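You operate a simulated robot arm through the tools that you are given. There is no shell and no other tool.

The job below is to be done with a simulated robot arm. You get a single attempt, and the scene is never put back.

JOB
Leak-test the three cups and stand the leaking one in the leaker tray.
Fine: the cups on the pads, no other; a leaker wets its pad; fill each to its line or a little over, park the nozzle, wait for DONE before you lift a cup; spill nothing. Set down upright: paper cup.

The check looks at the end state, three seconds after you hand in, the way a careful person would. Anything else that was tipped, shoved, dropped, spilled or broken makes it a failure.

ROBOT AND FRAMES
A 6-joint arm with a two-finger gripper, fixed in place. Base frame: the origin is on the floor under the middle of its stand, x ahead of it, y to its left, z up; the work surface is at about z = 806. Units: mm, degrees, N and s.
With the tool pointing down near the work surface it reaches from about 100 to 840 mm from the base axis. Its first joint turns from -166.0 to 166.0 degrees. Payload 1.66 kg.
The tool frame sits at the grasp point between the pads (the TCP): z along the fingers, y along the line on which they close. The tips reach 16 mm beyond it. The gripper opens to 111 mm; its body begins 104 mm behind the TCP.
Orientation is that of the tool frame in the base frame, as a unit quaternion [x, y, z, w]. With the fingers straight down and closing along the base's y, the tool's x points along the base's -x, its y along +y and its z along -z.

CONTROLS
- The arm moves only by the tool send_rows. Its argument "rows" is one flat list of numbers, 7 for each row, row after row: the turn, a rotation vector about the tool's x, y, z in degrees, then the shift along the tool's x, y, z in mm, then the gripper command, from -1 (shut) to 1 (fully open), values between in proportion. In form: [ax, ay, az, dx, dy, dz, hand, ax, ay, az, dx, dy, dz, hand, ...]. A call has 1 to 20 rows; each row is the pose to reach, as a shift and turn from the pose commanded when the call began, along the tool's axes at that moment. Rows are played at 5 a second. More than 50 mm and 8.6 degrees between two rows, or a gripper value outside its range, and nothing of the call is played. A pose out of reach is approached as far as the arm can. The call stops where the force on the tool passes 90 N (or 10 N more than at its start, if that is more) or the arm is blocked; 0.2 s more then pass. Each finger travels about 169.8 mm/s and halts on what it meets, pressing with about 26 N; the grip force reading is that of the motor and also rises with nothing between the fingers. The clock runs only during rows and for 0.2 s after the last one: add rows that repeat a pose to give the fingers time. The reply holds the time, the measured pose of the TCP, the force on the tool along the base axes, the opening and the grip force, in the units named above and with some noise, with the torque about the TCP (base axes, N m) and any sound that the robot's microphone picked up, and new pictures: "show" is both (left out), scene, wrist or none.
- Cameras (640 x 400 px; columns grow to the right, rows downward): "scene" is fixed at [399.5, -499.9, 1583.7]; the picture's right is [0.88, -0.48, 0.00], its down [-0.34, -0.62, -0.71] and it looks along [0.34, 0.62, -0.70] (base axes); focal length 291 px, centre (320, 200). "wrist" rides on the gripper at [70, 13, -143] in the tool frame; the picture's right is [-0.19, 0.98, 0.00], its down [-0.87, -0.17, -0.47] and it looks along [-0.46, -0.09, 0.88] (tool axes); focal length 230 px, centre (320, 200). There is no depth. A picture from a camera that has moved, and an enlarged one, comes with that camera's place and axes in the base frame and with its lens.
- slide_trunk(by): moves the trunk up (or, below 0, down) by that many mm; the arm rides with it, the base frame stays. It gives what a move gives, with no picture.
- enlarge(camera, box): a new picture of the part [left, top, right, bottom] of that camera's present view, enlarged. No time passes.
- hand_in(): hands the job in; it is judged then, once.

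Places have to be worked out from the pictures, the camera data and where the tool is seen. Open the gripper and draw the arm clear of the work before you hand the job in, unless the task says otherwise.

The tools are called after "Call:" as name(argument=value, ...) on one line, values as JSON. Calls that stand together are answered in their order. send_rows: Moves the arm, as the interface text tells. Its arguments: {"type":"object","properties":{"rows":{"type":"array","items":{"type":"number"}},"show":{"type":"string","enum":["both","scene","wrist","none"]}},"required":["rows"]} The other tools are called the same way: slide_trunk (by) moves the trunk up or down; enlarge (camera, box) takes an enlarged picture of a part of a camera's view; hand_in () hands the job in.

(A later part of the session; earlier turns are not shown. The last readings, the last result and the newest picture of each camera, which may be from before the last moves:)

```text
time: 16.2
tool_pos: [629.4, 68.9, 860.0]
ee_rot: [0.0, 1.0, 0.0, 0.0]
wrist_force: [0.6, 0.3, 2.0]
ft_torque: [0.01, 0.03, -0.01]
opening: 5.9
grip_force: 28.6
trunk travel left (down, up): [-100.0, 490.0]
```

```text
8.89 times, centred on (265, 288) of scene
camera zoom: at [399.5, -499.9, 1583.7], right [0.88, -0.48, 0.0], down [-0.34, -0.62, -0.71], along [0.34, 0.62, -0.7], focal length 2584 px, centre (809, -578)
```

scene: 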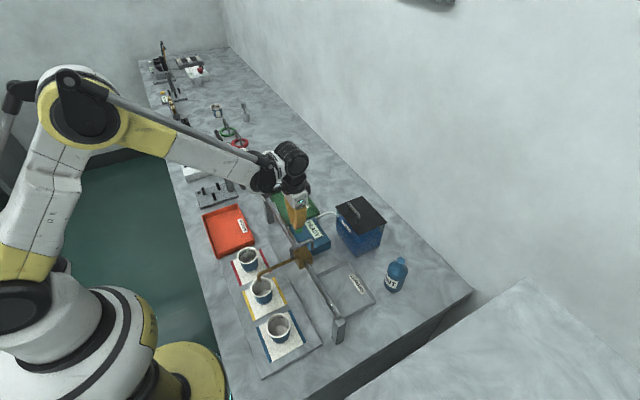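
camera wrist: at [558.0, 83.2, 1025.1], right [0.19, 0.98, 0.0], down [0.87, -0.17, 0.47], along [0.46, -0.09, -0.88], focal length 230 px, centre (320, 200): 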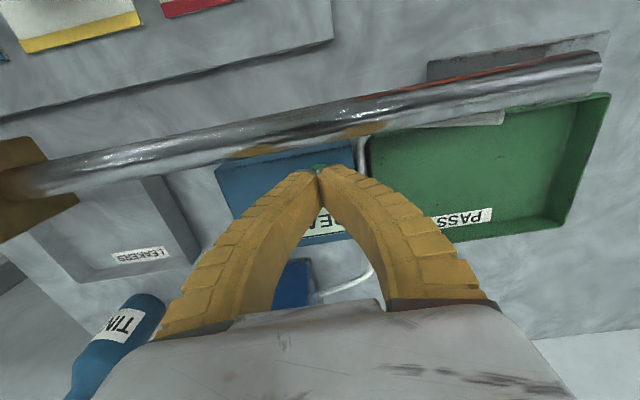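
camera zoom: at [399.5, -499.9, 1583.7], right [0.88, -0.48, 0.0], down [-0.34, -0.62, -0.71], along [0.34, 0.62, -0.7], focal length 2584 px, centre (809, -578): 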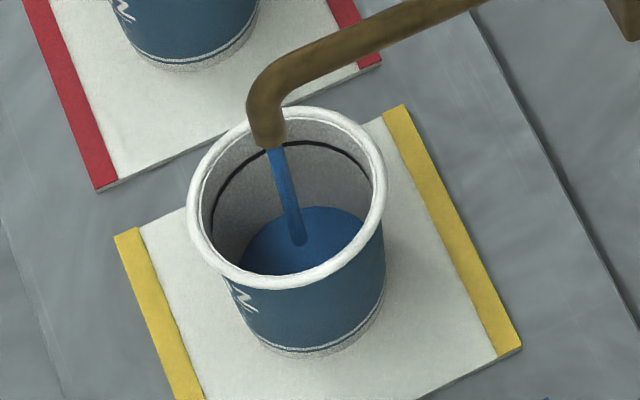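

The surface rose about 5 px in 0.4 s, with ~65 px to go to the line. Holding 1.4 s more.

Call:
send_rows(rows=[0, 0, 0, 0, 0, 0, -1, 0, 0, 0, 0, 0, 0, -1, 0, 0, 0, 0, 0, 0, -1, 0, 0, 0, 0, 0, 0, -1, 0, 0, 0, 0, 0, 0, -1, 0, 0, 0, 0, 0, 0, -1], show="none")

Call:
enlarge(camera="scene", box=[235, 265, 295, 310])

Call:
enlarge(camera="scene", box=[220, 200, 360, 310])

```text
time: 17.6
tool_pos: [629.3, 69.4, 860.9]
ee_rot: [0.0, 1.0, 0.0, 0.001]
wrist_force: [-0.8, 0.7, 1.8]
ft_torque: [0.0, -0.02, -0.04]
opening: 6.1
grip_force: 28.9
trunk travel left (down, up): [-100.0, 490.0]
```

```text
8.89 times, centred on (265, 288) of scene
camera zoom: at [399.5, -499.9, 1583.7], right [0.88, -0.48, 0.0], down [-0.34, -0.62, -0.71], along [0.34, 0.62, -0.7], focal length 2584 px, centre (809, -578)
```

zoom: 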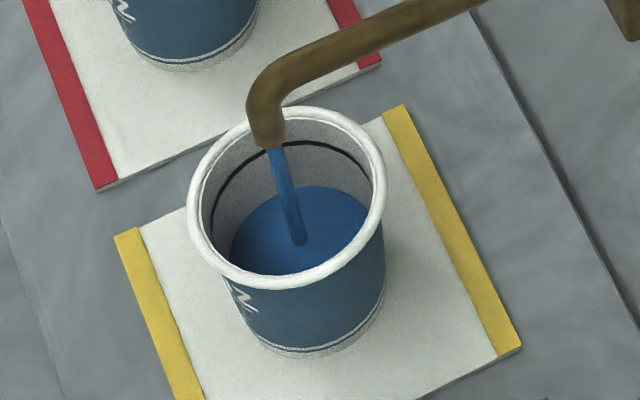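

```text
3.64 times, centred on (290, 255) of scene
camera zoom: at [399.5, -499.9, 1583.7], right [0.88, -0.48, 0.0], down [-0.34, -0.62, -0.71], along [0.34, 0.62, -0.7], focal length 1057 px, centre (429, 0)
```

zoom: 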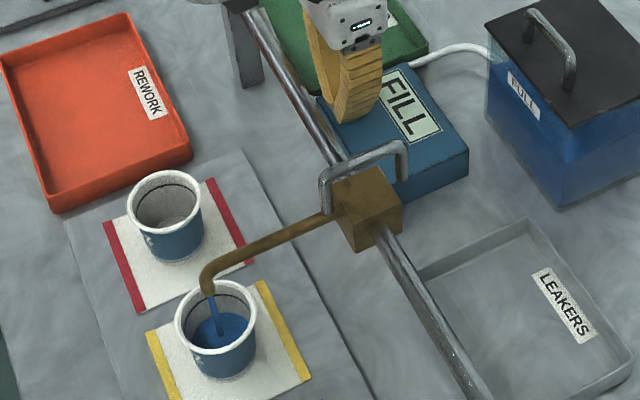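

Rising ≈15 px/s; line back edge is 44 px higher. Before going further I test whether releasing the button stops the flow.

Call:
send_rows(rows=[0, 0, 0, 0, 0, -7, -1], show="none")

Call:
enlarge(camera="scene", box=[220, 200, 360, 310])

Call:
enlarge(camera="scene", box=[235, 265, 295, 310])

```text
time: 18.0
tool_pos: [629.8, 68.6, 867.0]
ee_rot: [0.001, 1.0, 0.001, 0.001]
wrist_force: [-0.3, -0.6, -0.4]
ft_torque: [-0.02, 0.02, 0.05]
opening: 0.1
grip_force: 29.1
trunk travel left (down, up): [-100.0, 490.0]
```

```text
3.64 times, centred on (290, 255) of scene
camera zoom: at [399.5, -499.9, 1583.7], right [0.88, -0.48, 0.0], down [-0.34, -0.62, -0.71], along [0.34, 0.62, -0.7], focal length 1057 px, centre (429, 0)
```

zoom: 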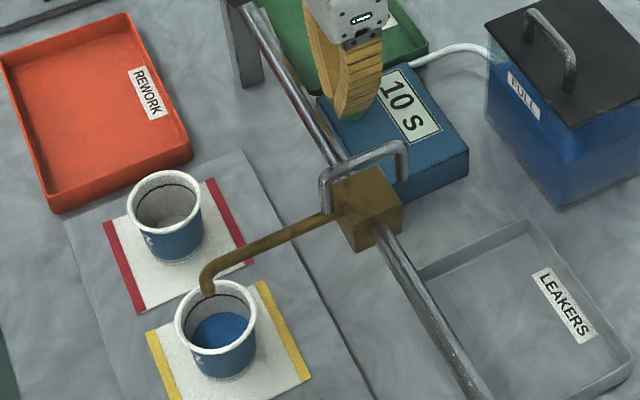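

```text
8.89 times, centred on (265, 288) of scene
camera zoom: at [399.5, -499.9, 1583.7], right [0.88, -0.48, 0.0], down [-0.34, -0.62, -0.71], along [0.34, 0.62, -0.7], focal length 2584 px, centre (809, -578)
```

zoom: 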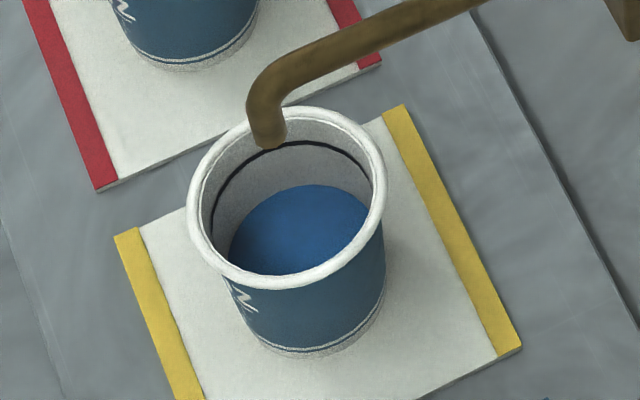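

Releasing stops the flow (momentary button) and a 10 S countdown appears. I press again and hold ~1.8 s, then re-check.

Call:
send_rows(rows=[0, 0, 0, 0, 0, 7, -1, 0, 0, 0, 0, 0, 7, -1, 0, 0, 0, 0, 0, 7, -1, 0, 0, 0, 0, 0, 7, -1, 0, 0, 0, 0, 0, 7, -1, 0, 0, 0, 0, 0, 7, -1, 0, 0, 0, 0, 0, 7, -1, 0, 0, 0, 0, 0, 7, -1, 0, 0, 0, 0, 0, 7, -1], show="none")

Call:
enlarge(camera="scene", box=[235, 265, 295, 310])

```text
time: 20.0
tool_pos: [629.1, 69.6, 861.5]
ee_rot: [-0.001, 1.0, 0.0, 0.0]
wrist_force: [0.0, 0.9, 2.5]
ft_torque: [0.01, -0.03, 0.0]
opening: 5.8
grip_force: 28.6
trunk travel left (down, up): [-100.0, 490.0]
heard: click
```

```text
8.89 times, centred on (265, 288) of scene
camera zoom: at [399.5, -499.9, 1583.7], right [0.88, -0.48, 0.0], down [-0.34, -0.62, -0.71], along [0.34, 0.62, -0.7], focal length 2584 px, centre (809, -578)
```

zoom: 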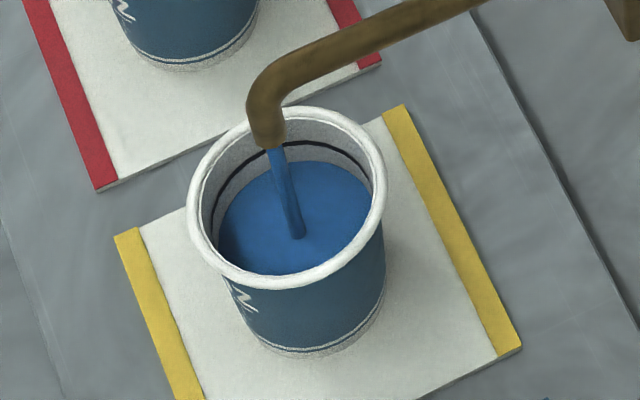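

Back edge now at ~161 vs line ~143 (≈13 px/s). Holding 1.2 s more.

Call:
send_rows(rows=[0, 0, 0, 0, 0, 0, -1, 0, 0, 0, 0, 0, 0, -1, 0, 0, 0, 0, 0, 0, -1, 0, 0, 0, 0, 0, 0, -1, 0, 0, 0, 0, 0, 0, -1], show="none")

Call:
enlarge(camera="scene", box=[235, 265, 295, 310])

```text
time: 21.2
tool_pos: [627.8, 68.7, 859.1]
ee_rot: [0.001, 1.0, 0.0, 0.0]
wrist_force: [-0.1, 0.2, 2.4]
ft_torque: [0.04, -0.01, -0.01]
opening: 6.3
grip_force: 28.3
trunk travel left (down, up): [-100.0, 490.0]
```

```text
8.89 times, centred on (265, 288) of scene
camera zoom: at [399.5, -499.9, 1583.7], right [0.88, -0.48, 0.0], down [-0.34, -0.62, -0.71], along [0.34, 0.62, -0.7], focal length 2584 px, centre (809, -578)
```

zoom: 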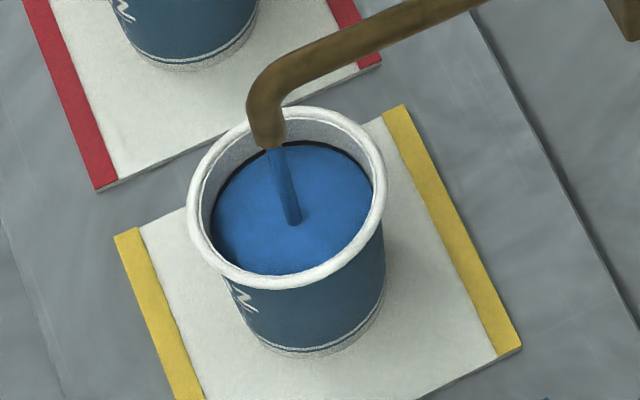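

Level is right at the line's lower edge. One more row (0.4 s) to be a little over.

Call:
send_rows(rows=[0, 0, 0, 0, 0, 0, -1], show="none")

Call:
enlarge(camera="scene", box=[235, 265, 295, 310])

```text
time: 21.6
tool_pos: [629.0, 70.2, 860.2]
ee_rot: [0.0, 1.0, 0.0, 0.0]
wrist_force: [1.1, 1.7, 2.3]
ft_torque: [0.04, 0.03, -0.04]
opening: 6.0
grip_force: 28.3
trunk travel left (down, up): [-100.0, 490.0]
```

```text
8.89 times, centred on (265, 288) of scene
camera zoom: at [399.5, -499.9, 1583.7], right [0.88, -0.48, 0.0], down [-0.34, -0.62, -0.71], along [0.34, 0.62, -0.7], focal length 2584 px, centre (809, -578)
```

zoom: 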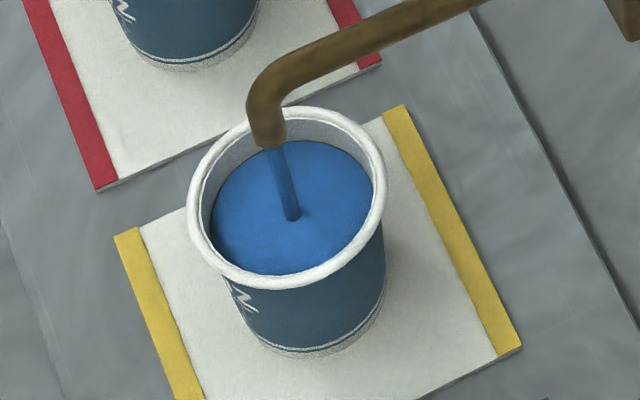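

The line is just covered. Releasing the button and rising clear.

Call:
send_rows(rows=[0, 0, 0, 0, 0, -12, -1, 0, 0, 0, 0, 0, -45, -1, 0, 0, 0, 0, 0, -90, -1, 0, 0, 0, 0, 0, -140, -1, 0, 0, 0, 0, 0, -190, -1, 0, 0, 0, 0, 0, -220, -0.8], show="scene")

Call:
enlarge(camera="scene", box=[220, 200, 360, 310])

Call:
enlarge(camera="scene", box=[235, 265, 295, 310])

```text
time: 23.0
tool_pos: [627.9, 70.1, 1083.0]
ee_rot: [-0.001, 1.0, 0.0, 0.0]
wrist_force: [0.2, 0.5, -1.0]
ft_torque: [0.0, 0.02, -0.04]
opening: 14.3
grip_force: 1.8
trunk travel left (down, up): [-100.0, 490.0]
```

scene: 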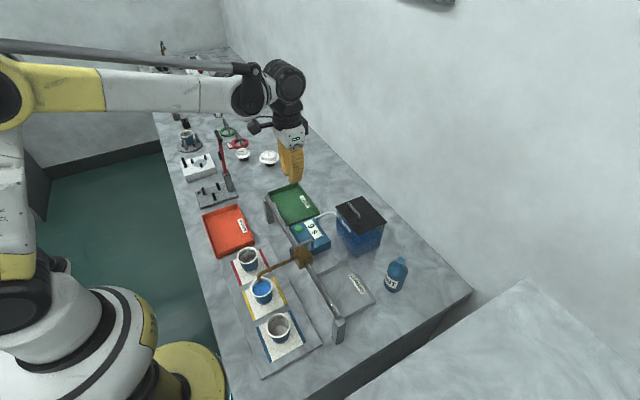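

```text
3.64 times, centred on (290, 255) of scene
camera zoom: at [399.5, -499.9, 1583.7], right [0.88, -0.48, 0.0], down [-0.34, -0.62, -0.71], along [0.34, 0.62, -0.7], focal length 1057 px, centre (429, 0)
```

zoom: 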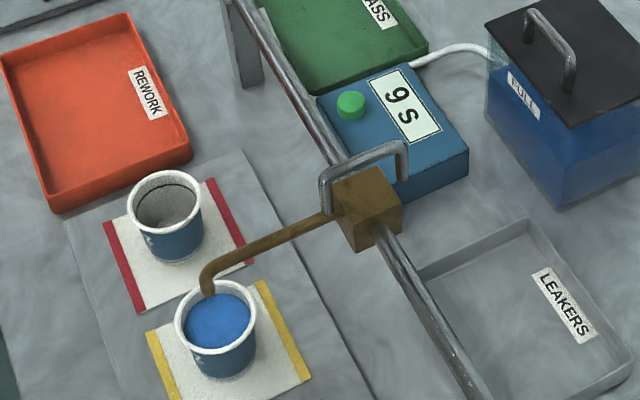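

```text
8.89 times, centred on (265, 288) of scene
camera zoom: at [399.5, -499.9, 1583.7], right [0.88, -0.48, 0.0], down [-0.34, -0.62, -0.71], along [0.34, 0.62, -0.7], focal length 2584 px, centre (809, -578)
```

zoom: 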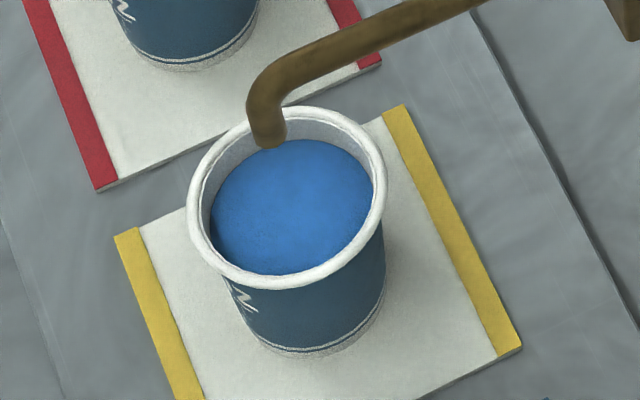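

Yellow cup is filled just over its line, pad dry so far. Moving back above the handle (572, -84) and descending onto it.

Call:
send_rows(rows=[0, 0, 0, 15, -40, 0, -0.5, 0, 0, 0, 30, -80, 0, -0.2, 0, 0, 0, 45, -120, 0, -0.2, 0, 0, 0, 56, -154, 0, -0.2, 0, 0, 0, 56, -154, 0, -0.2, 0, 0, 0, 56, -154, 30, -0.2, 0, 0, 0, 56, -154, 60, -0.2, 0, 0, 0, 56, -154, 85, -0.2, 0, 0, 0, 56, -154, 94, -0.2, 0, 0, 0, 56, -154, 94, -0.2], show="wrist")

Call:
enlarge(camera="scene", box=[220, 200, 360, 310])

```text
time: 25.2
tool_pos: [571.2, -85.3, 986.1]
ee_rot: [0.0, 1.0, -0.001, 0.0]
wrist_force: [0.0, -0.5, 0.0]
ft_torque: [0.01, 0.03, 0.0]
opening: 46.6
grip_force: 1.9
trunk travel left (down, up): [-100.0, 490.0]
camera wrist: at [502.0, -71.7, 1129.5], right [0.19, 0.98, 0.0], down [0.87, -0.17, 0.47], along [0.46, -0.09, -0.88], focal length 230 px, centre (320, 200)
```

wrist: 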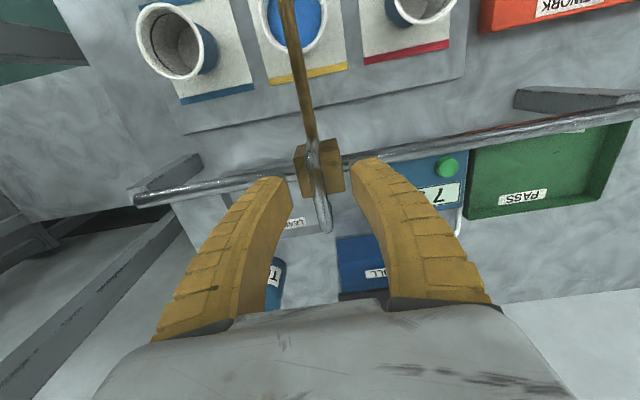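

```text
3.64 times, centred on (290, 255) of scene
camera zoom: at [399.5, -499.9, 1583.7], right [0.88, -0.48, 0.0], down [-0.34, -0.62, -0.71], along [0.34, 0.62, -0.7], focal length 1057 px, centre (429, 0)
```

zoom: 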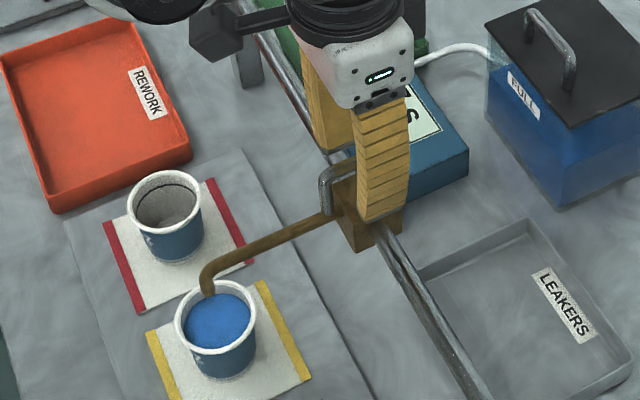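

Handle is centred between the fingers. Closing and sliding 115 mm to the blue cup (y≈-199).

Call:
send_rows(rows=[0, 0, 0, 0, 0, 0, -0.6, 0, 0, 0, 0, 0, 0, -1, 0, 0, 0, 0, 0, 0, -1, 0, 0, 0, 0, -8, 0, -1, 0, 0, 0, 0, -23, 0, -1, 0, 0, 0, 0, -40, 0, -1, 0, 0, 0, 0, -60, 0, -1, 0, 0, 0, 0, -80, 0, -1, 0, 0, 0, 0, -98, 0, -1, 0, 0, 0, 0, -109, 0, -1, 0, 0, 0, 0, -115, 0, -1, 0, 0, 0, 0, -115, 0, -1], show="scene")

Call:
enlarge(camera="scene", box=[235, 260, 355, 355])

```text
time: 27.8
tool_pos: [571.0, -199.9, 986.0]
ee_rot: [0.0, 1.0, -0.001, 0.001]
wrist_force: [-18.8, 0.1, -10.7]
ft_torque: [0.01, 0.01, 0.02]
opening: 6.0
grip_force: 34.3
trunk travel left (down, up): [-100.0, 490.0]
```

scene: 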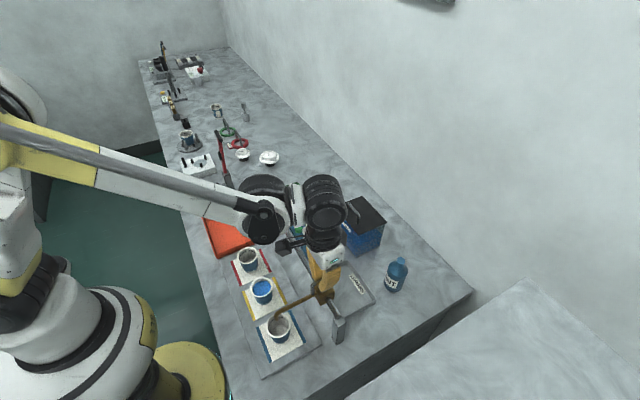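

```text
4.21 times, centred on (295, 308) of scene
camera zoom: at [399.5, -499.9, 1583.7], right [0.88, -0.48, 0.0], down [-0.34, -0.62, -0.71], along [0.34, 0.62, -0.7], focal length 1224 px, centre (425, -253)
```

zoom: 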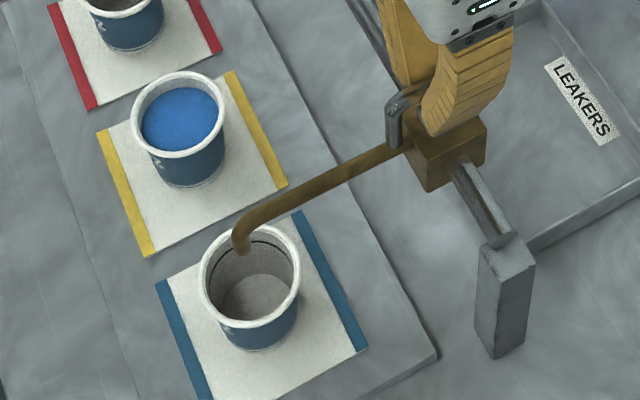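

Tip is over the blue cup (tip ≈(447.5, -199.4), cup ≈(449.5, -199.7)). Releasing, rising, and heading back to the button.

Call:
send_rows(rows=[0, 0, 0, 0, 0, 0, -0.7, 0, 0, 0, 0, 0, 0, -0.3, 0, 0, 0, 0, 0, 0, -0.2, 0, 0, 0, 0, 0, -15, -0.2, 0, 0, 0, 0, 0, -45, -0.2, 0, 0, 0, 0, 0, -80, -0.2, 0, 0, 0, 0, 0, -94, -0.2, 0, 0, 0, -10, 40, -94, -0.4, 0, 0, 0, -20, 85, -94, -0.7, 0, 0, 0, -30, 130, -94, -1, 0, 0, 0, -40, 175, -94, -1, 0, 0, 0, -50, 220, -94, -1, 0, 0, 0, -56, 255, -94, -1, 0, 0, 0, -56, 269, -80, -1, 0, 0, 0, -56, 269, -40, -1, 0, 0, 0, -56, 269, 0, -1, 0, 0, 0, -56, 269, 40, -1, 0, 0, 0, -56, 269, 80, -1, 0, 0, 0, -56, 269, 110, -1, 0, 0, 0, -56, 269, 118, -1], show="scene")

Call:
enlarge(camera="scene", box=[235, 260, 355, 355])

Call:
enlarge(camera="scene", box=[260, 180, 360, 260])

```text
time: 32.0
tool_pos: [628.1, 69.7, 867.0]
ee_rot: [0.001, 1.0, 0.0, 0.0]
wrist_force: [0.2, -0.7, 0.1]
ft_torque: [0.0, -0.01, 0.0]
opening: 0.0
grip_force: 26.2
trunk travel left (down, up): [-100.0, 490.0]
```

scene: 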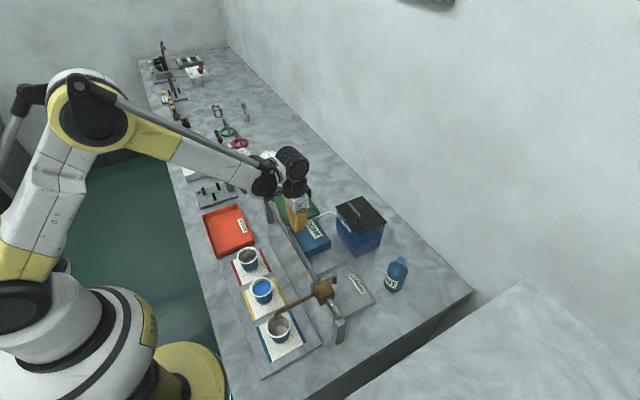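

```text
4.21 times, centred on (295, 308) of scene
camera zoom: at [399.5, -499.9, 1583.7], right [0.88, -0.48, 0.0], down [-0.34, -0.62, -0.71], along [0.34, 0.62, -0.7], focal length 1224 px, centre (425, -253)
```

zoom: 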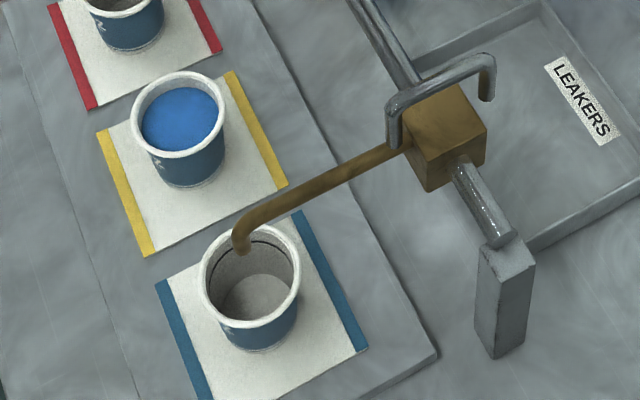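

```text
5.00 times, centred on (310, 220) of scene
camera zoom: at [399.5, -499.9, 1583.7], right [0.88, -0.48, 0.0], down [-0.34, -0.62, -0.71], along [0.34, 0.62, -0.7], focal length 1453 px, centre (370, 100)
```

zoom: 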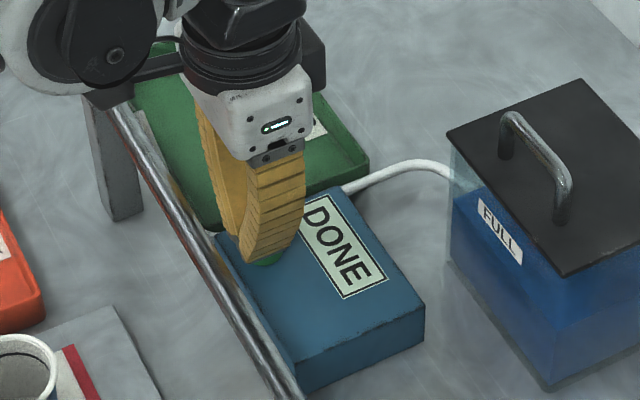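

DONE shows for the yellow fill; its pad looks dry. Now pressing for the blue cup, ~2 s first.

Call:
send_rows(rows=[0, 0, 0, 0, 0, 8, -1, 0, 0, 0, 0, 0, 8, -1, 0, 0, 0, 0, 0, 8, -1, 0, 0, 0, 0, 0, 8, -1, 0, 0, 0, 0, 0, 8, -1, 0, 0, 0, 0, 0, 8, -1, 0, 0, 0, 0, 0, 8, -1, 0, 0, 0, 0, 0, 8, -1, 0, 0, 0, 0, 0, 8, -1, 0, 0, 0, 0, 0, 8, -1], show="none")

Call:
enlarge(camera="scene", box=[250, 300, 310, 345])

```text
time: 34.2
tool_pos: [629.3, 70.2, 859.9]
ee_rot: [0.0, 1.0, -0.001, 0.001]
wrist_force: [-0.4, -0.9, 2.3]
ft_torque: [-0.02, -0.03, -0.03]
opening: 6.1
grip_force: 28.6
trunk travel left (down, up): [-100.0, 490.0]
heard: click
```

```text
8.89 times, centred on (280, 322) of scene
camera zoom: at [399.5, -499.9, 1583.7], right [0.88, -0.48, 0.0], down [-0.34, -0.62, -0.71], along [0.34, 0.62, -0.7], focal length 2584 px, centre (676, -889)
```

zoom: 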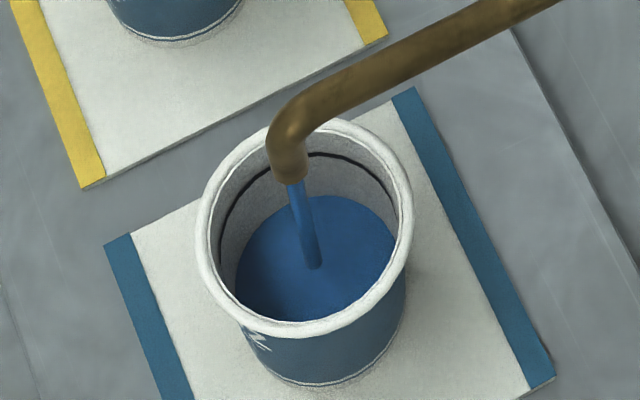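

Filling steadily; back edge at 196 vs the line at ~153. Holding 2 s more.

Call:
send_rows(rows=[0, 0, 0, 0, 0, 0, -1, 0, 0, 0, 0, 0, 0, -1, 0, 0, 0, 0, 0, 0, -1, 0, 0, 0, 0, 0, 0, -1, 0, 0, 0, 0, 0, 0, -1, 0, 0, 0, 0, 0, 0, -1, 0, 0, 0, 0, 0, 0, -1, 0, 0, 0, 0, 0, 0, -1, 0, 0, 0, 0, 0, 0, -1], show="none")

Call:
enlarge(camera="scene", box=[250, 300, 310, 345])

```text
time: 36.2
tool_pos: [628.5, 70.4, 860.0]
ee_rot: [0.0, 1.0, 0.0, 0.0]
wrist_force: [0.1, 0.1, 2.7]
ft_torque: [0.02, 0.01, 0.01]
opening: 5.8
grip_force: 28.4
trunk travel left (down, up): [-100.0, 490.0]
```

```text
8.89 times, centred on (280, 322) of scene
camera zoom: at [399.5, -499.9, 1583.7], right [0.88, -0.48, 0.0], down [-0.34, -0.62, -0.71], along [0.34, 0.62, -0.7], focal length 2584 px, centre (676, -889)
```

zoom: 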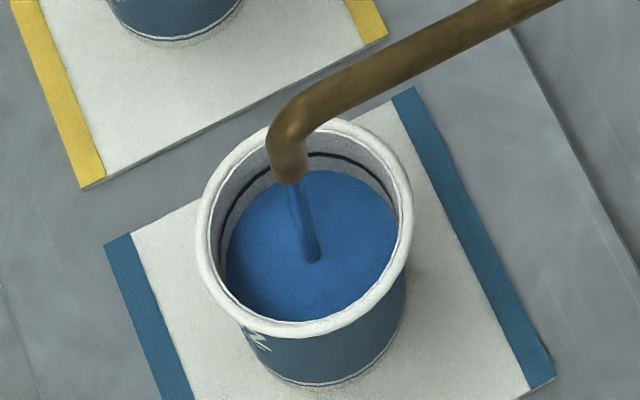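

Back edge at ~170, line at ~153. Holding 1.2 s more.

Call:
send_rows(rows=[0, 0, 0, 0, 0, 0, -1, 0, 0, 0, 0, 0, 0, -1, 0, 0, 0, 0, 0, 0, -1, 0, 0, 0, 0, 0, 0, -1, 0, 0, 0, 0, 0, 0, -1], show="none")

Call:
enlarge(camera="scene", box=[250, 300, 310, 345])

```text
time: 37.4
tool_pos: [629.3, 70.0, 860.2]
ee_rot: [0.001, 1.0, 0.0, 0.0]
wrist_force: [-0.4, -0.3, 2.6]
ft_torque: [0.02, 0.02, -0.03]
opening: 6.0
grip_force: 28.8
trunk travel left (down, up): [-100.0, 490.0]
```

```text
8.89 times, centred on (280, 322) of scene
camera zoom: at [399.5, -499.9, 1583.7], right [0.88, -0.48, 0.0], down [-0.34, -0.62, -0.71], along [0.34, 0.62, -0.7], focal length 2584 px, centre (676, -889)
```

zoom: 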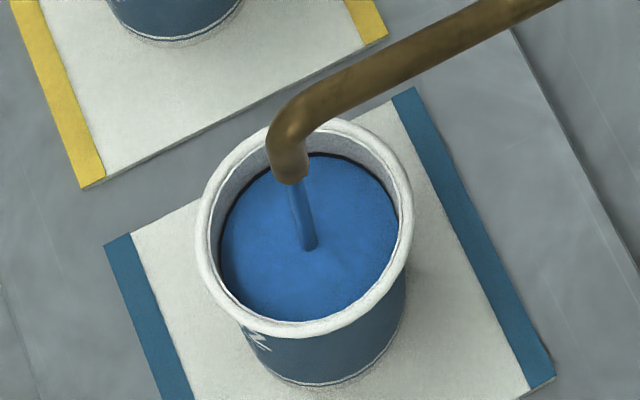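

Level is touching the line. One more 0.4 s to cover it, then release.

Call:
send_rows(rows=[0, 0, 0, 0, 0, 0, -1], show="none")

Call:
enlarge(camera="scene", box=[250, 300, 310, 345])

```text
time: 37.8
tool_pos: [627.9, 70.0, 860.5]
ee_rot: [0.0, 1.0, 0.0, -0.001]
wrist_force: [-0.4, -0.5, 1.9]
ft_torque: [0.01, 0.02, 0.02]
opening: 6.1
grip_force: 28.6
trunk travel left (down, up): [-100.0, 490.0]
```

```text
8.89 times, centred on (280, 322) of scene
camera zoom: at [399.5, -499.9, 1583.7], right [0.88, -0.48, 0.0], down [-0.34, -0.62, -0.71], along [0.34, 0.62, -0.7], focal length 2584 px, centre (676, -889)
```

zoom: 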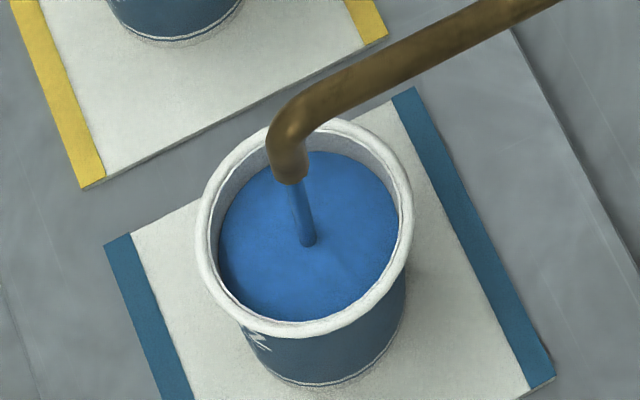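

Line covered. Releasing, rising and returning to the handle at y≈-199.

Call:
send_rows(rows=[0, 0, 0, 0, 0, -12, -1, 0, 0, 0, 0, 0, -50, -1, 0, 0, 0, 0, 0, -95, -1, 0, 0, 0, 0, 0, -140, -1, 0, 0, 0, 0, 0, -185, -1, 0, 0, 0, 0, 0, -220, -1, 0, 0, 0, 10, -45, -220, -0.8, 0, 0, 0, 20, -90, -220, -0.5, 0, 0, 0, 30, -135, -220, -0.2, 0, 0, 0, 40, -180, -220, -0.2, 0, 0, 0, 50, -225, -220, -0.2, 0, 0, 0, 56, -260, -220, -0.2, 0, 0, 0, 56, -269, -220, -0.2, 0, 0, 0, 56, -269, -190, -0.2, 0, 0, 0, 56, -269, -160, -0.2, 0, 0, 0, 56, -269, -160, -0.2], show="both")

Call:
enlarge(camera="scene", box=[235, 260, 355, 355])

```text
time: 41.2
tool_pos: [574.9, -200.5, 1020.5]
ee_rot: [0.0, 1.0, 0.0, 0.0]
wrist_force: [-0.6, 0.5, -0.5]
ft_torque: [0.0, 0.02, 0.0]
opening: 46.6
grip_force: 1.4
trunk travel left (down, up): [-100.0, 490.0]
camera wrist: at [504.3, -187.2, 1163.3], right [0.19, 0.98, 0.0], down [0.87, -0.17, 0.47], along [0.46, -0.09, -0.88], focal length 230 px, centre (320, 200)
```

scene: 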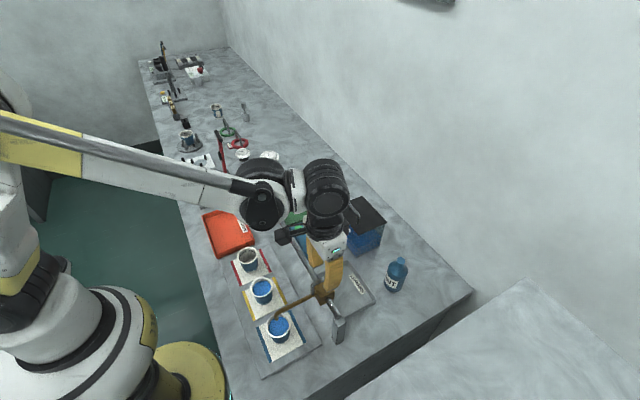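
wrist: 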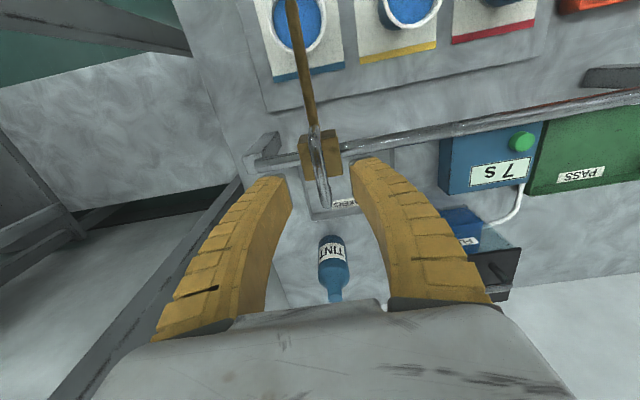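

```text
4.21 times, centred on (295, 308) of scene
camera zoom: at [399.5, -499.9, 1583.7], right [0.88, -0.48, 0.0], down [-0.34, -0.62, -0.71], along [0.34, 0.62, -0.7], focal length 1224 px, centre (425, -253)
```

zoom: 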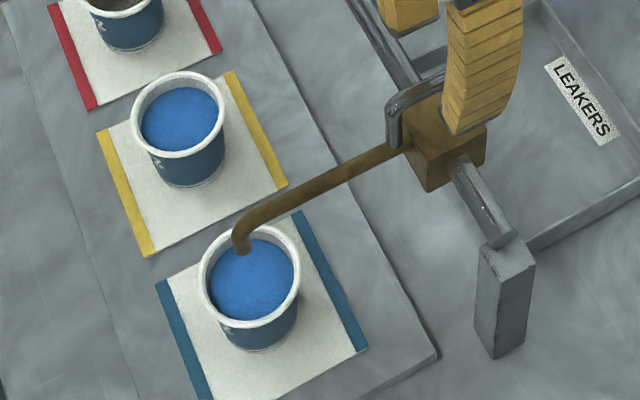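

Handle is between the fingers, 34 mm lower. Descending, gripping and sliding +230 mm to the red cup (y≈31).

Call:
send_rows(rows=[0, 0, 0, 0, 0, 20, -0.2, 0, 0, 0, 0, 0, 34, -0.2, 0, 0, 0, 0, 0, 34, -0.6, 0, 0, 0, 0, 0, 34, -1, 0, 0, 0, 0, 0, 34, -1, 0, 0, 0, 0, 8, 34, -1, 0, 0, 0, 0, 24, 34, -1, 0, 0, 0, 0, 44, 34, -1, 0, 0, 0, 0, 66, 34, -1, 0, 0, 0, 0, 88, 34, -1, 0, 0, 0, 0, 110, 34, -1, 0, 0, 0, 0, 132, 34, -1, 0, 0, 0, 0, 154, 34, -1, 0, 0, 0, 0, 176, 34, -1, 0, 0, 0, 0, 198, 34, -1, 0, 0, 0, 0, 216, 34, -1, 0, 0, 0, 0, 226, 34, -1, 0, 0, 0, 0, 230, 34, -1, 0, 0, 0, 0, 230, 34, -1], show="scene")

Call:
enlarge(camera="scene", box=[215, 210, 335, 300])

Call:
enlarge(camera="scene", box=[235, 260, 355, 355])

```text
time: 45.2
tool_pos: [573.2, 32.1, 985.0]
ee_rot: [-0.001, 1.0, -0.001, 0.0]
wrist_force: [-1.2, -1.8, -7.9]
ft_torque: [-0.01, 0.04, -0.04]
opening: 7.3
grip_force: 34.2
trunk travel left (down, up): [-100.0, 490.0]
```

scene: 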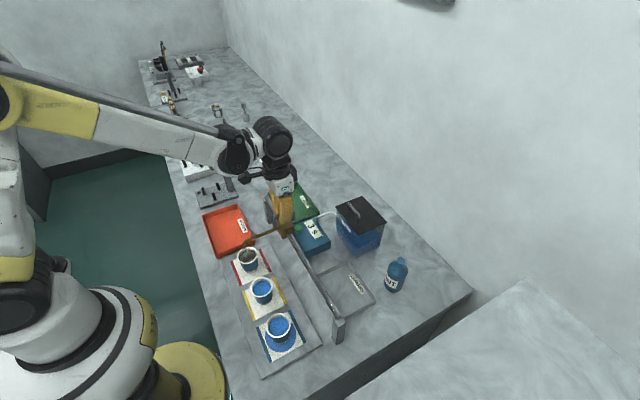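

```text
4.44 times, centred on (275, 255) of scene
camera zoom: at [399.5, -499.9, 1583.7], right [0.88, -0.48, 0.0], down [-0.34, -0.62, -0.71], along [0.34, 0.62, -0.7], focal length 1292 px, centre (520, -44)
```

zoom: 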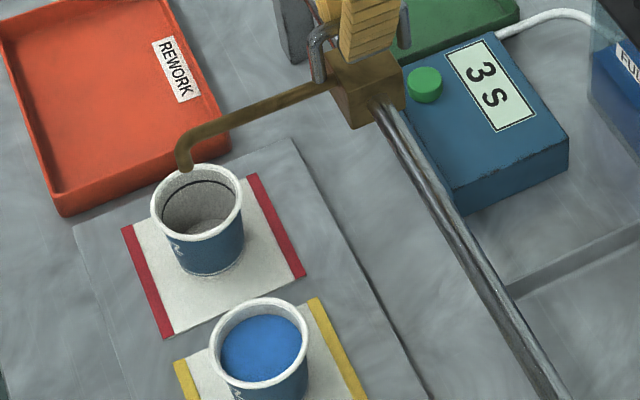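

```text
4.21 times, centred on (295, 308) of scene
camera zoom: at [399.5, -499.9, 1583.7], right [0.88, -0.48, 0.0], down [-0.34, -0.62, -0.71], along [0.34, 0.62, -0.7], focal length 1224 px, centre (425, -253)
```

zoom: 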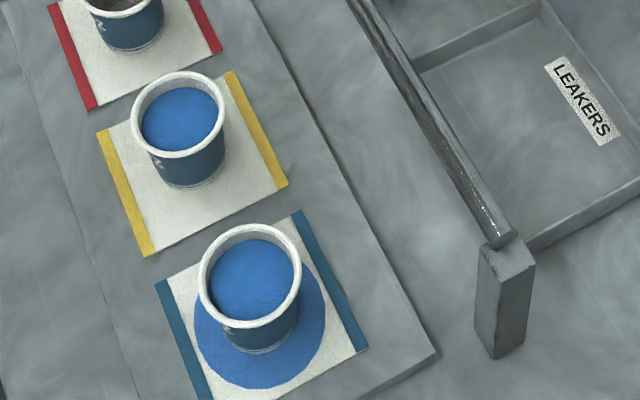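

The blue cup's pad is now clearly wet – the blue one is the leaker. I still fill the red cup; checking the tip's alignment over it closely first.

Call:
enlarge(camera="scene", box=[220, 233, 280, 278])

Call:
enlarge(camera="wrist", box=[200, 0, 440, 200])

```text
8.89 times, centred on (250, 256) of scene
camera zoom: at [399.5, -499.9, 1583.7], right [0.88, -0.48, 0.0], down [-0.34, -0.62, -0.71], along [0.34, 0.62, -0.7], focal length 2584 px, centre (942, -293)
```

zoom: 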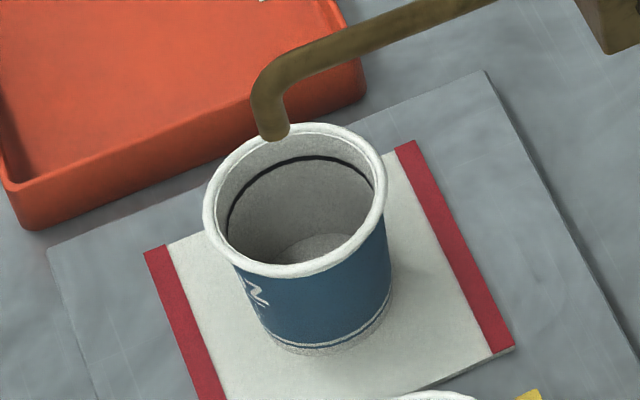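

```text
2.00 times, centred on (320, 100) of wrist
camera zoom: at [503.7, 44.0, 1129.4], right [0.19, 0.98, 0.0], down [0.87, -0.17, 0.47], along [0.46, -0.09, -0.88], focal length 460 px, centre (320, 400)
```

zoom: 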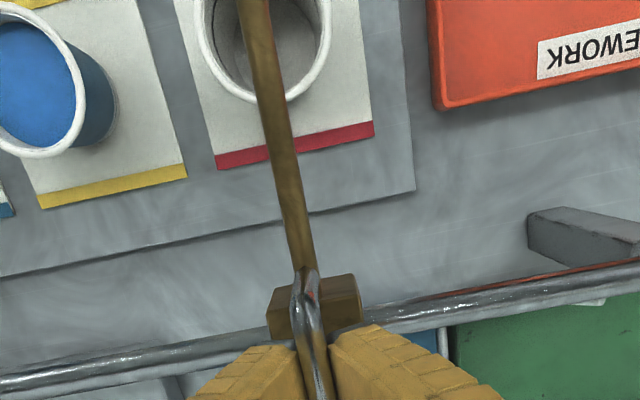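

Alignment checks out within ~3 mm. I release and rise, then, since the carriage is close to the button here, I'll press with only the -y finger: gripper fully open and TCP offset to y≈132 so the palm stays clear of the handle.

Call:
send_rows(rows=[0, 0, 0, 0, 0, 0, -0.7, 0, 0, 0, 0, 0, 0, -0.3, 0, 0, 0, 0, 0, 0, -0.2, 0, 0, 0, 0, 0, -15, -0.2, 0, 0, 0, 0, 0, -45, -0.2, 0, 0, 0, 0, 0, -80, -0.2, 0, 0, 0, 0, 0, -95, 0, 0, 0, 0, -20, 40, -95, 0.5, 0, 0, 0, -40, 80, -95, 1, 0, 0, 0, -56, 101, -95, 1, 0, 0, 0, -56, 101, -60, 1, 0, 0, 0, -56, 101, -20, 1, 0, 0, 0, -56, 101, 20, 1, 0, 0, 0, -56, 101, 55, 1, 0, 0, 0, -56, 101, 55, 1], show="both")

Call:
enlarge(camera="scene", box=[220, 170, 360, 280])

Call:
enlarge(camera="wrist", box=[180, 110, 300, 210])

```text
time: 48.4
tool_pos: [627.4, 132.1, 929.9]
ee_rot: [0.0, 1.0, -0.001, 0.0]
wrist_force: [0.0, 0.5, 0.4]
ft_torque: [-0.04, -0.02, 0.0]
opening: 111.1
grip_force: 0.1
trunk travel left (down, up): [-100.0, 490.0]
camera wrist: at [558.0, 145.2, 1074.1], right [0.19, 0.98, 0.0], down [0.87, -0.17, 0.47], along [0.46, -0.09, -0.88], focal length 230 px, centre (320, 200)
```

scene: 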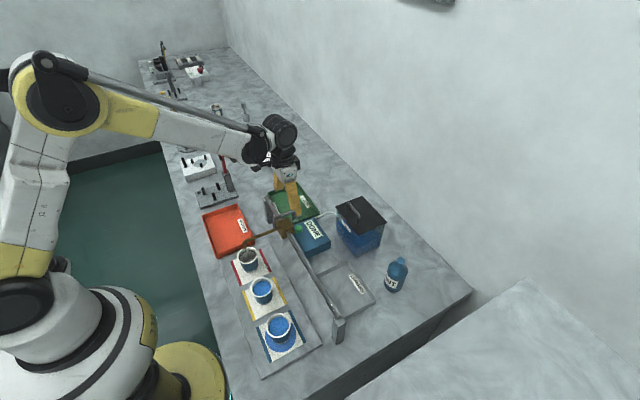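
wrist: 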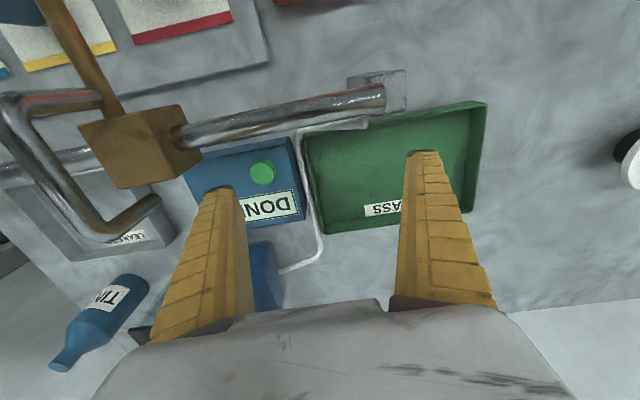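

```text
3.64 times, centred on (290, 225) of scene
camera zoom: at [399.5, -499.9, 1583.7], right [0.88, -0.48, 0.0], down [-0.34, -0.62, -0.71], along [0.34, 0.62, -0.7], focal length 1057 px, centre (429, 109)
```

zoom: 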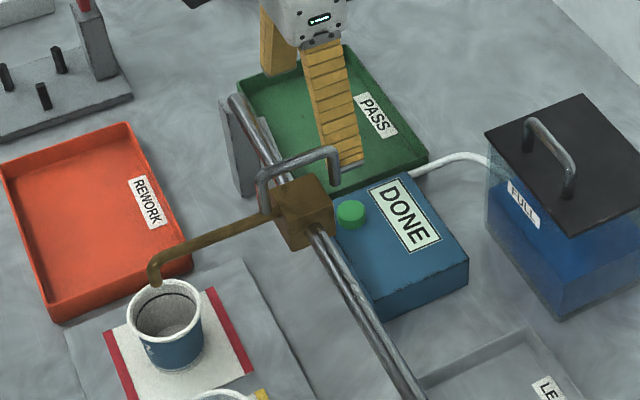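

```text
4.00 times, centred on (240, 160) of wrist
camera zoom: at [558.0, 145.2, 1074.1], right [0.19, 0.98, 0.0], down [0.87, -0.17, 0.47], along [0.46, -0.09, -0.88], focal length 920 px, centre (640, 360)
```

zoom: 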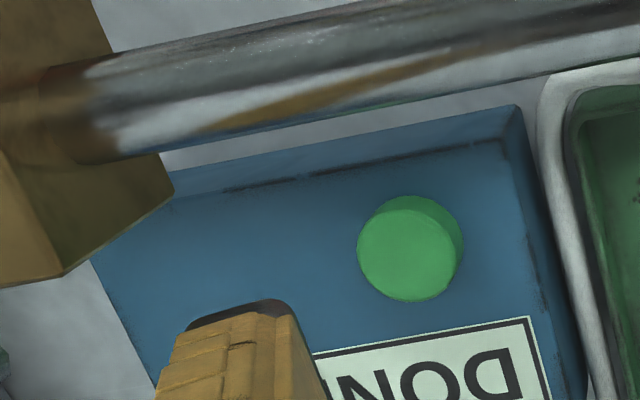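

The -y finger's tip is centred near y≈56, so I shift +14 in y and +3 in x to put it over the button (≈631, 70, 850), then descend to just above.

Call:
send_rows(rows=[0, 0, 0, -3, 14, 0, 1, 0, 0, 0, -3, 14, 25, 1, 0, 0, 0, -3, 14, 50, 1, 0, 0, 0, -3, 14, 58, 1, 0, 0, 0, -3, 14, 58, 1], show="both")

Call:
enlarge(camera="wrist", box=[180, 110, 300, 210])

Call:
enlarge(camera="scene", box=[260, 180, 340, 260])

```text
time: 49.6
tool_pos: [630.4, 146.7, 873.5]
ee_rot: [0.0, 1.0, 0.0, 0.0]
wrist_force: [0.2, -0.6, -0.4]
ft_torque: [-0.01, 0.0, -0.02]
opening: 110.9
grip_force: 0.0
trunk travel left (down, up): [-100.0, 490.0]
camera wrist: at [561.0, 159.0, 1017.0], right [0.19, 0.98, 0.0], down [0.87, -0.17, 0.47], along [0.46, -0.09, -0.88], focal length 230 px, centre (320, 200)
```

scene: 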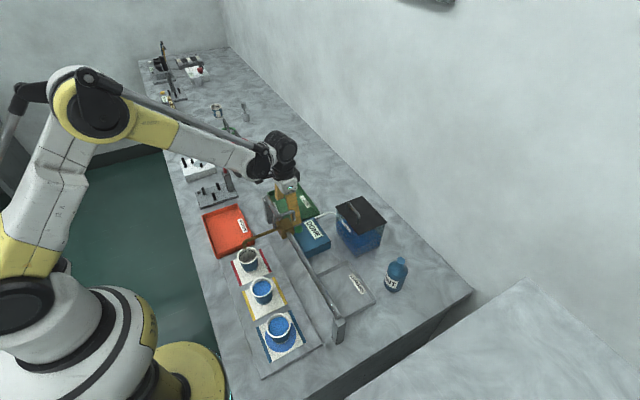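
wrist: 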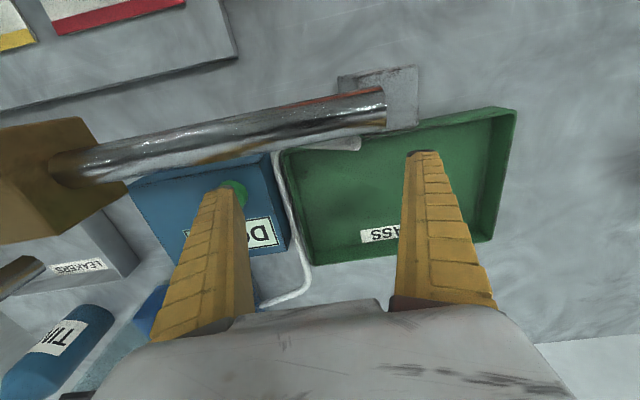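

```text
4.00 times, centred on (240, 160) of wrist
camera zoom: at [561.0, 159.0, 1017.0], right [0.19, 0.98, 0.0], down [0.87, -0.17, 0.47], along [0.46, -0.09, -0.88], focal length 920 px, centre (640, 360)
```

zoom: 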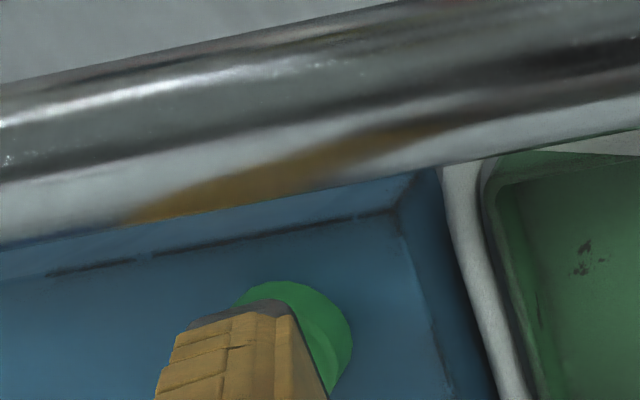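

```text
5.00 times, centred on (300, 220) of scene
camera zoom: at [399.5, -499.9, 1583.7], right [0.88, -0.48, 0.0], down [-0.34, -0.62, -0.71], along [0.34, 0.62, -0.7], focal length 1453 px, centre (420, 100)
```

zoom: 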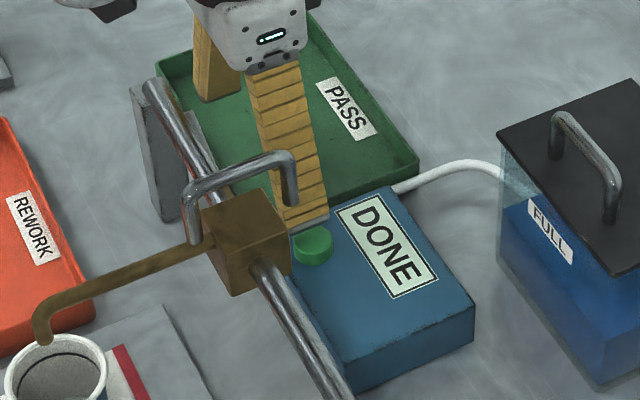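

Finger tip is above the button (slightly -y of its centre). Shift +3 in y and step down until the click.

Call:
send_rows(rows=[0, 0, 0, 0, 3, 5, 1, 0, 0, 0, 0, 3, 9, 1], show="none")

Call:
enlarge(camera="wrist", box=[180, 110, 300, 210])

Call:
enlarge(camera="scene", box=[260, 180, 340, 260])

```text
time: 50.2
tool_pos: [630.6, 150.1, 864.6]
ee_rot: [0.0, 1.0, 0.0, 0.0]
wrist_force: [0.7, 0.0, 0.4]
ft_torque: [0.01, 0.02, 0.01]
opening: 110.8
grip_force: 0.0
trunk travel left (down, up): [-100.0, 490.0]
```

```text
4.00 times, centred on (240, 160) of wrist
camera zoom: at [561.9, 162.2, 1008.1], right [0.19, 0.98, 0.0], down [0.87, -0.17, 0.47], along [0.46, -0.09, -0.88], focal length 920 px, centre (640, 360)
```

zoom: 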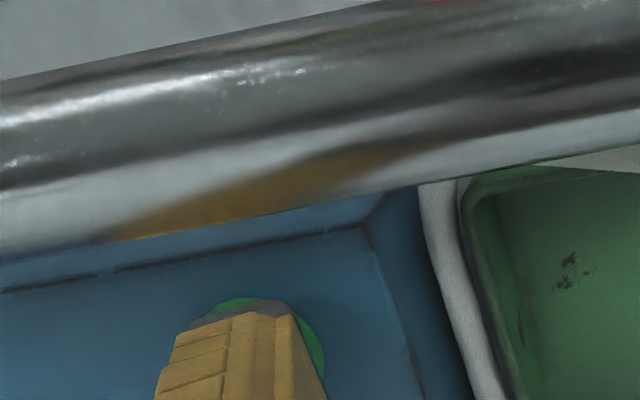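

```text
5.00 times, centred on (300, 220) of scene
camera zoom: at [399.5, -499.9, 1583.7], right [0.88, -0.48, 0.0], down [-0.34, -0.62, -0.71], along [0.34, 0.62, -0.7], focal length 1453 px, centre (420, 100)
```

zoom: 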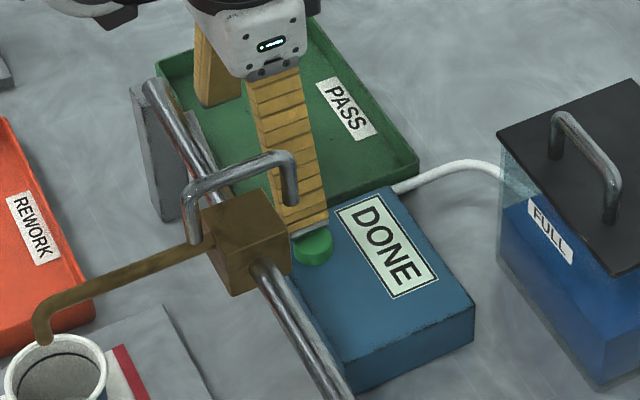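

Clearances look fine. Stepping down 2–3 mm at a time.

Call:
send_rows(rows=[0, 0, 0, 0, 0, 3, 1], show="none")

```text
time: 50.6
tool_pos: [631.5, 150.4, 860.1]
ee_rot: [0.0, 1.0, 0.001, 0.0]
wrist_force: [-0.3, 0.1, 0.9]
ft_torque: [-0.06, -0.01, 0.02]
opening: 111.3
grip_force: 0.0
trunk travel left (down, up): [-100.0, 490.0]
```

Call:
send_rows(rows=[0, 0, 0, 0, 0, 3, 1], show="none")

Call:
enlarge(camera="scene", box=[220, 200, 340, 280])

```text
time: 51.0
tool_pos: [631.8, 149.5, 857.2]
ee_rot: [0.0, 1.0, 0.0, 0.0]
wrist_force: [0.9, 0.7, 2.6]
ft_torque: [-0.16, -0.05, 0.1]
opening: 111.0
grip_force: 0.1
trunk travel left (down, up): [-100.0, 490.0]
heard: click
```

```text
5.00 times, centred on (280, 240) of scene
camera zoom: at [399.5, -499.9, 1583.7], right [0.88, -0.48, 0.0], down [-0.34, -0.62, -0.71], along [0.34, 0.62, -0.7], focal length 1453 px, centre (520, 0)
```

zoom: 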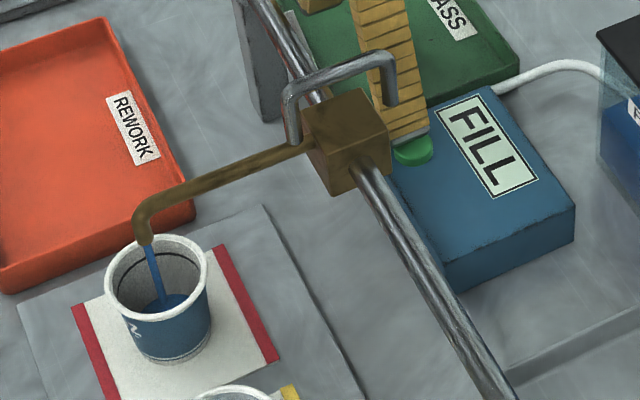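

Click and FILL into the red cup. Holding ~2.6 s.

Call:
send_rows(rows=[0, 0, 0, 0, 0, 1, 1, 0, 0, 0, 0, 0, 1, 1, 0, 0, 0, 0, 0, 1, 1, 0, 0, 0, 0, 0, 1, 1, 0, 0, 0, 0, 0, 1, 1, 0, 0, 0, 0, 0, 1, 1, 0, 0, 0, 0, 0, 1, 1, 0, 0, 0, 0, 0, 1, 1, 0, 0, 0, 0, 0, 1, 1, 0, 0, 0, 0, 0, 1, 1, 0, 0, 0, 0, 0, 1, 1, 0, 0, 0, 0, 0, 1, 1], show="none")

Call:
enlarge(camera="scene", box=[220, 233, 280, 278])

```text
time: 53.6
tool_pos: [631.3, 149.3, 856.5]
ee_rot: [-0.001, 1.0, 0.0, -0.001]
wrist_force: [0.2, 0.5, 2.6]
ft_torque: [-0.18, -0.03, -0.07]
opening: 110.9
grip_force: 0.1
trunk travel left (down, up): [-100.0, 490.0]
```

```text
8.89 times, centred on (250, 256) of scene
camera zoom: at [399.5, -499.9, 1583.7], right [0.88, -0.48, 0.0], down [-0.34, -0.62, -0.71], along [0.34, 0.62, -0.7], focal length 2584 px, centre (942, -293)
```

zoom: 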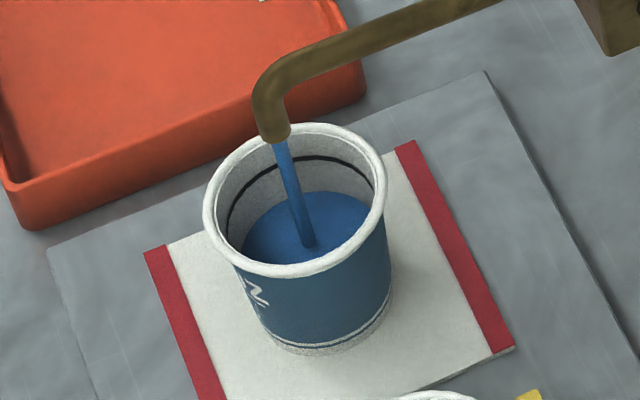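

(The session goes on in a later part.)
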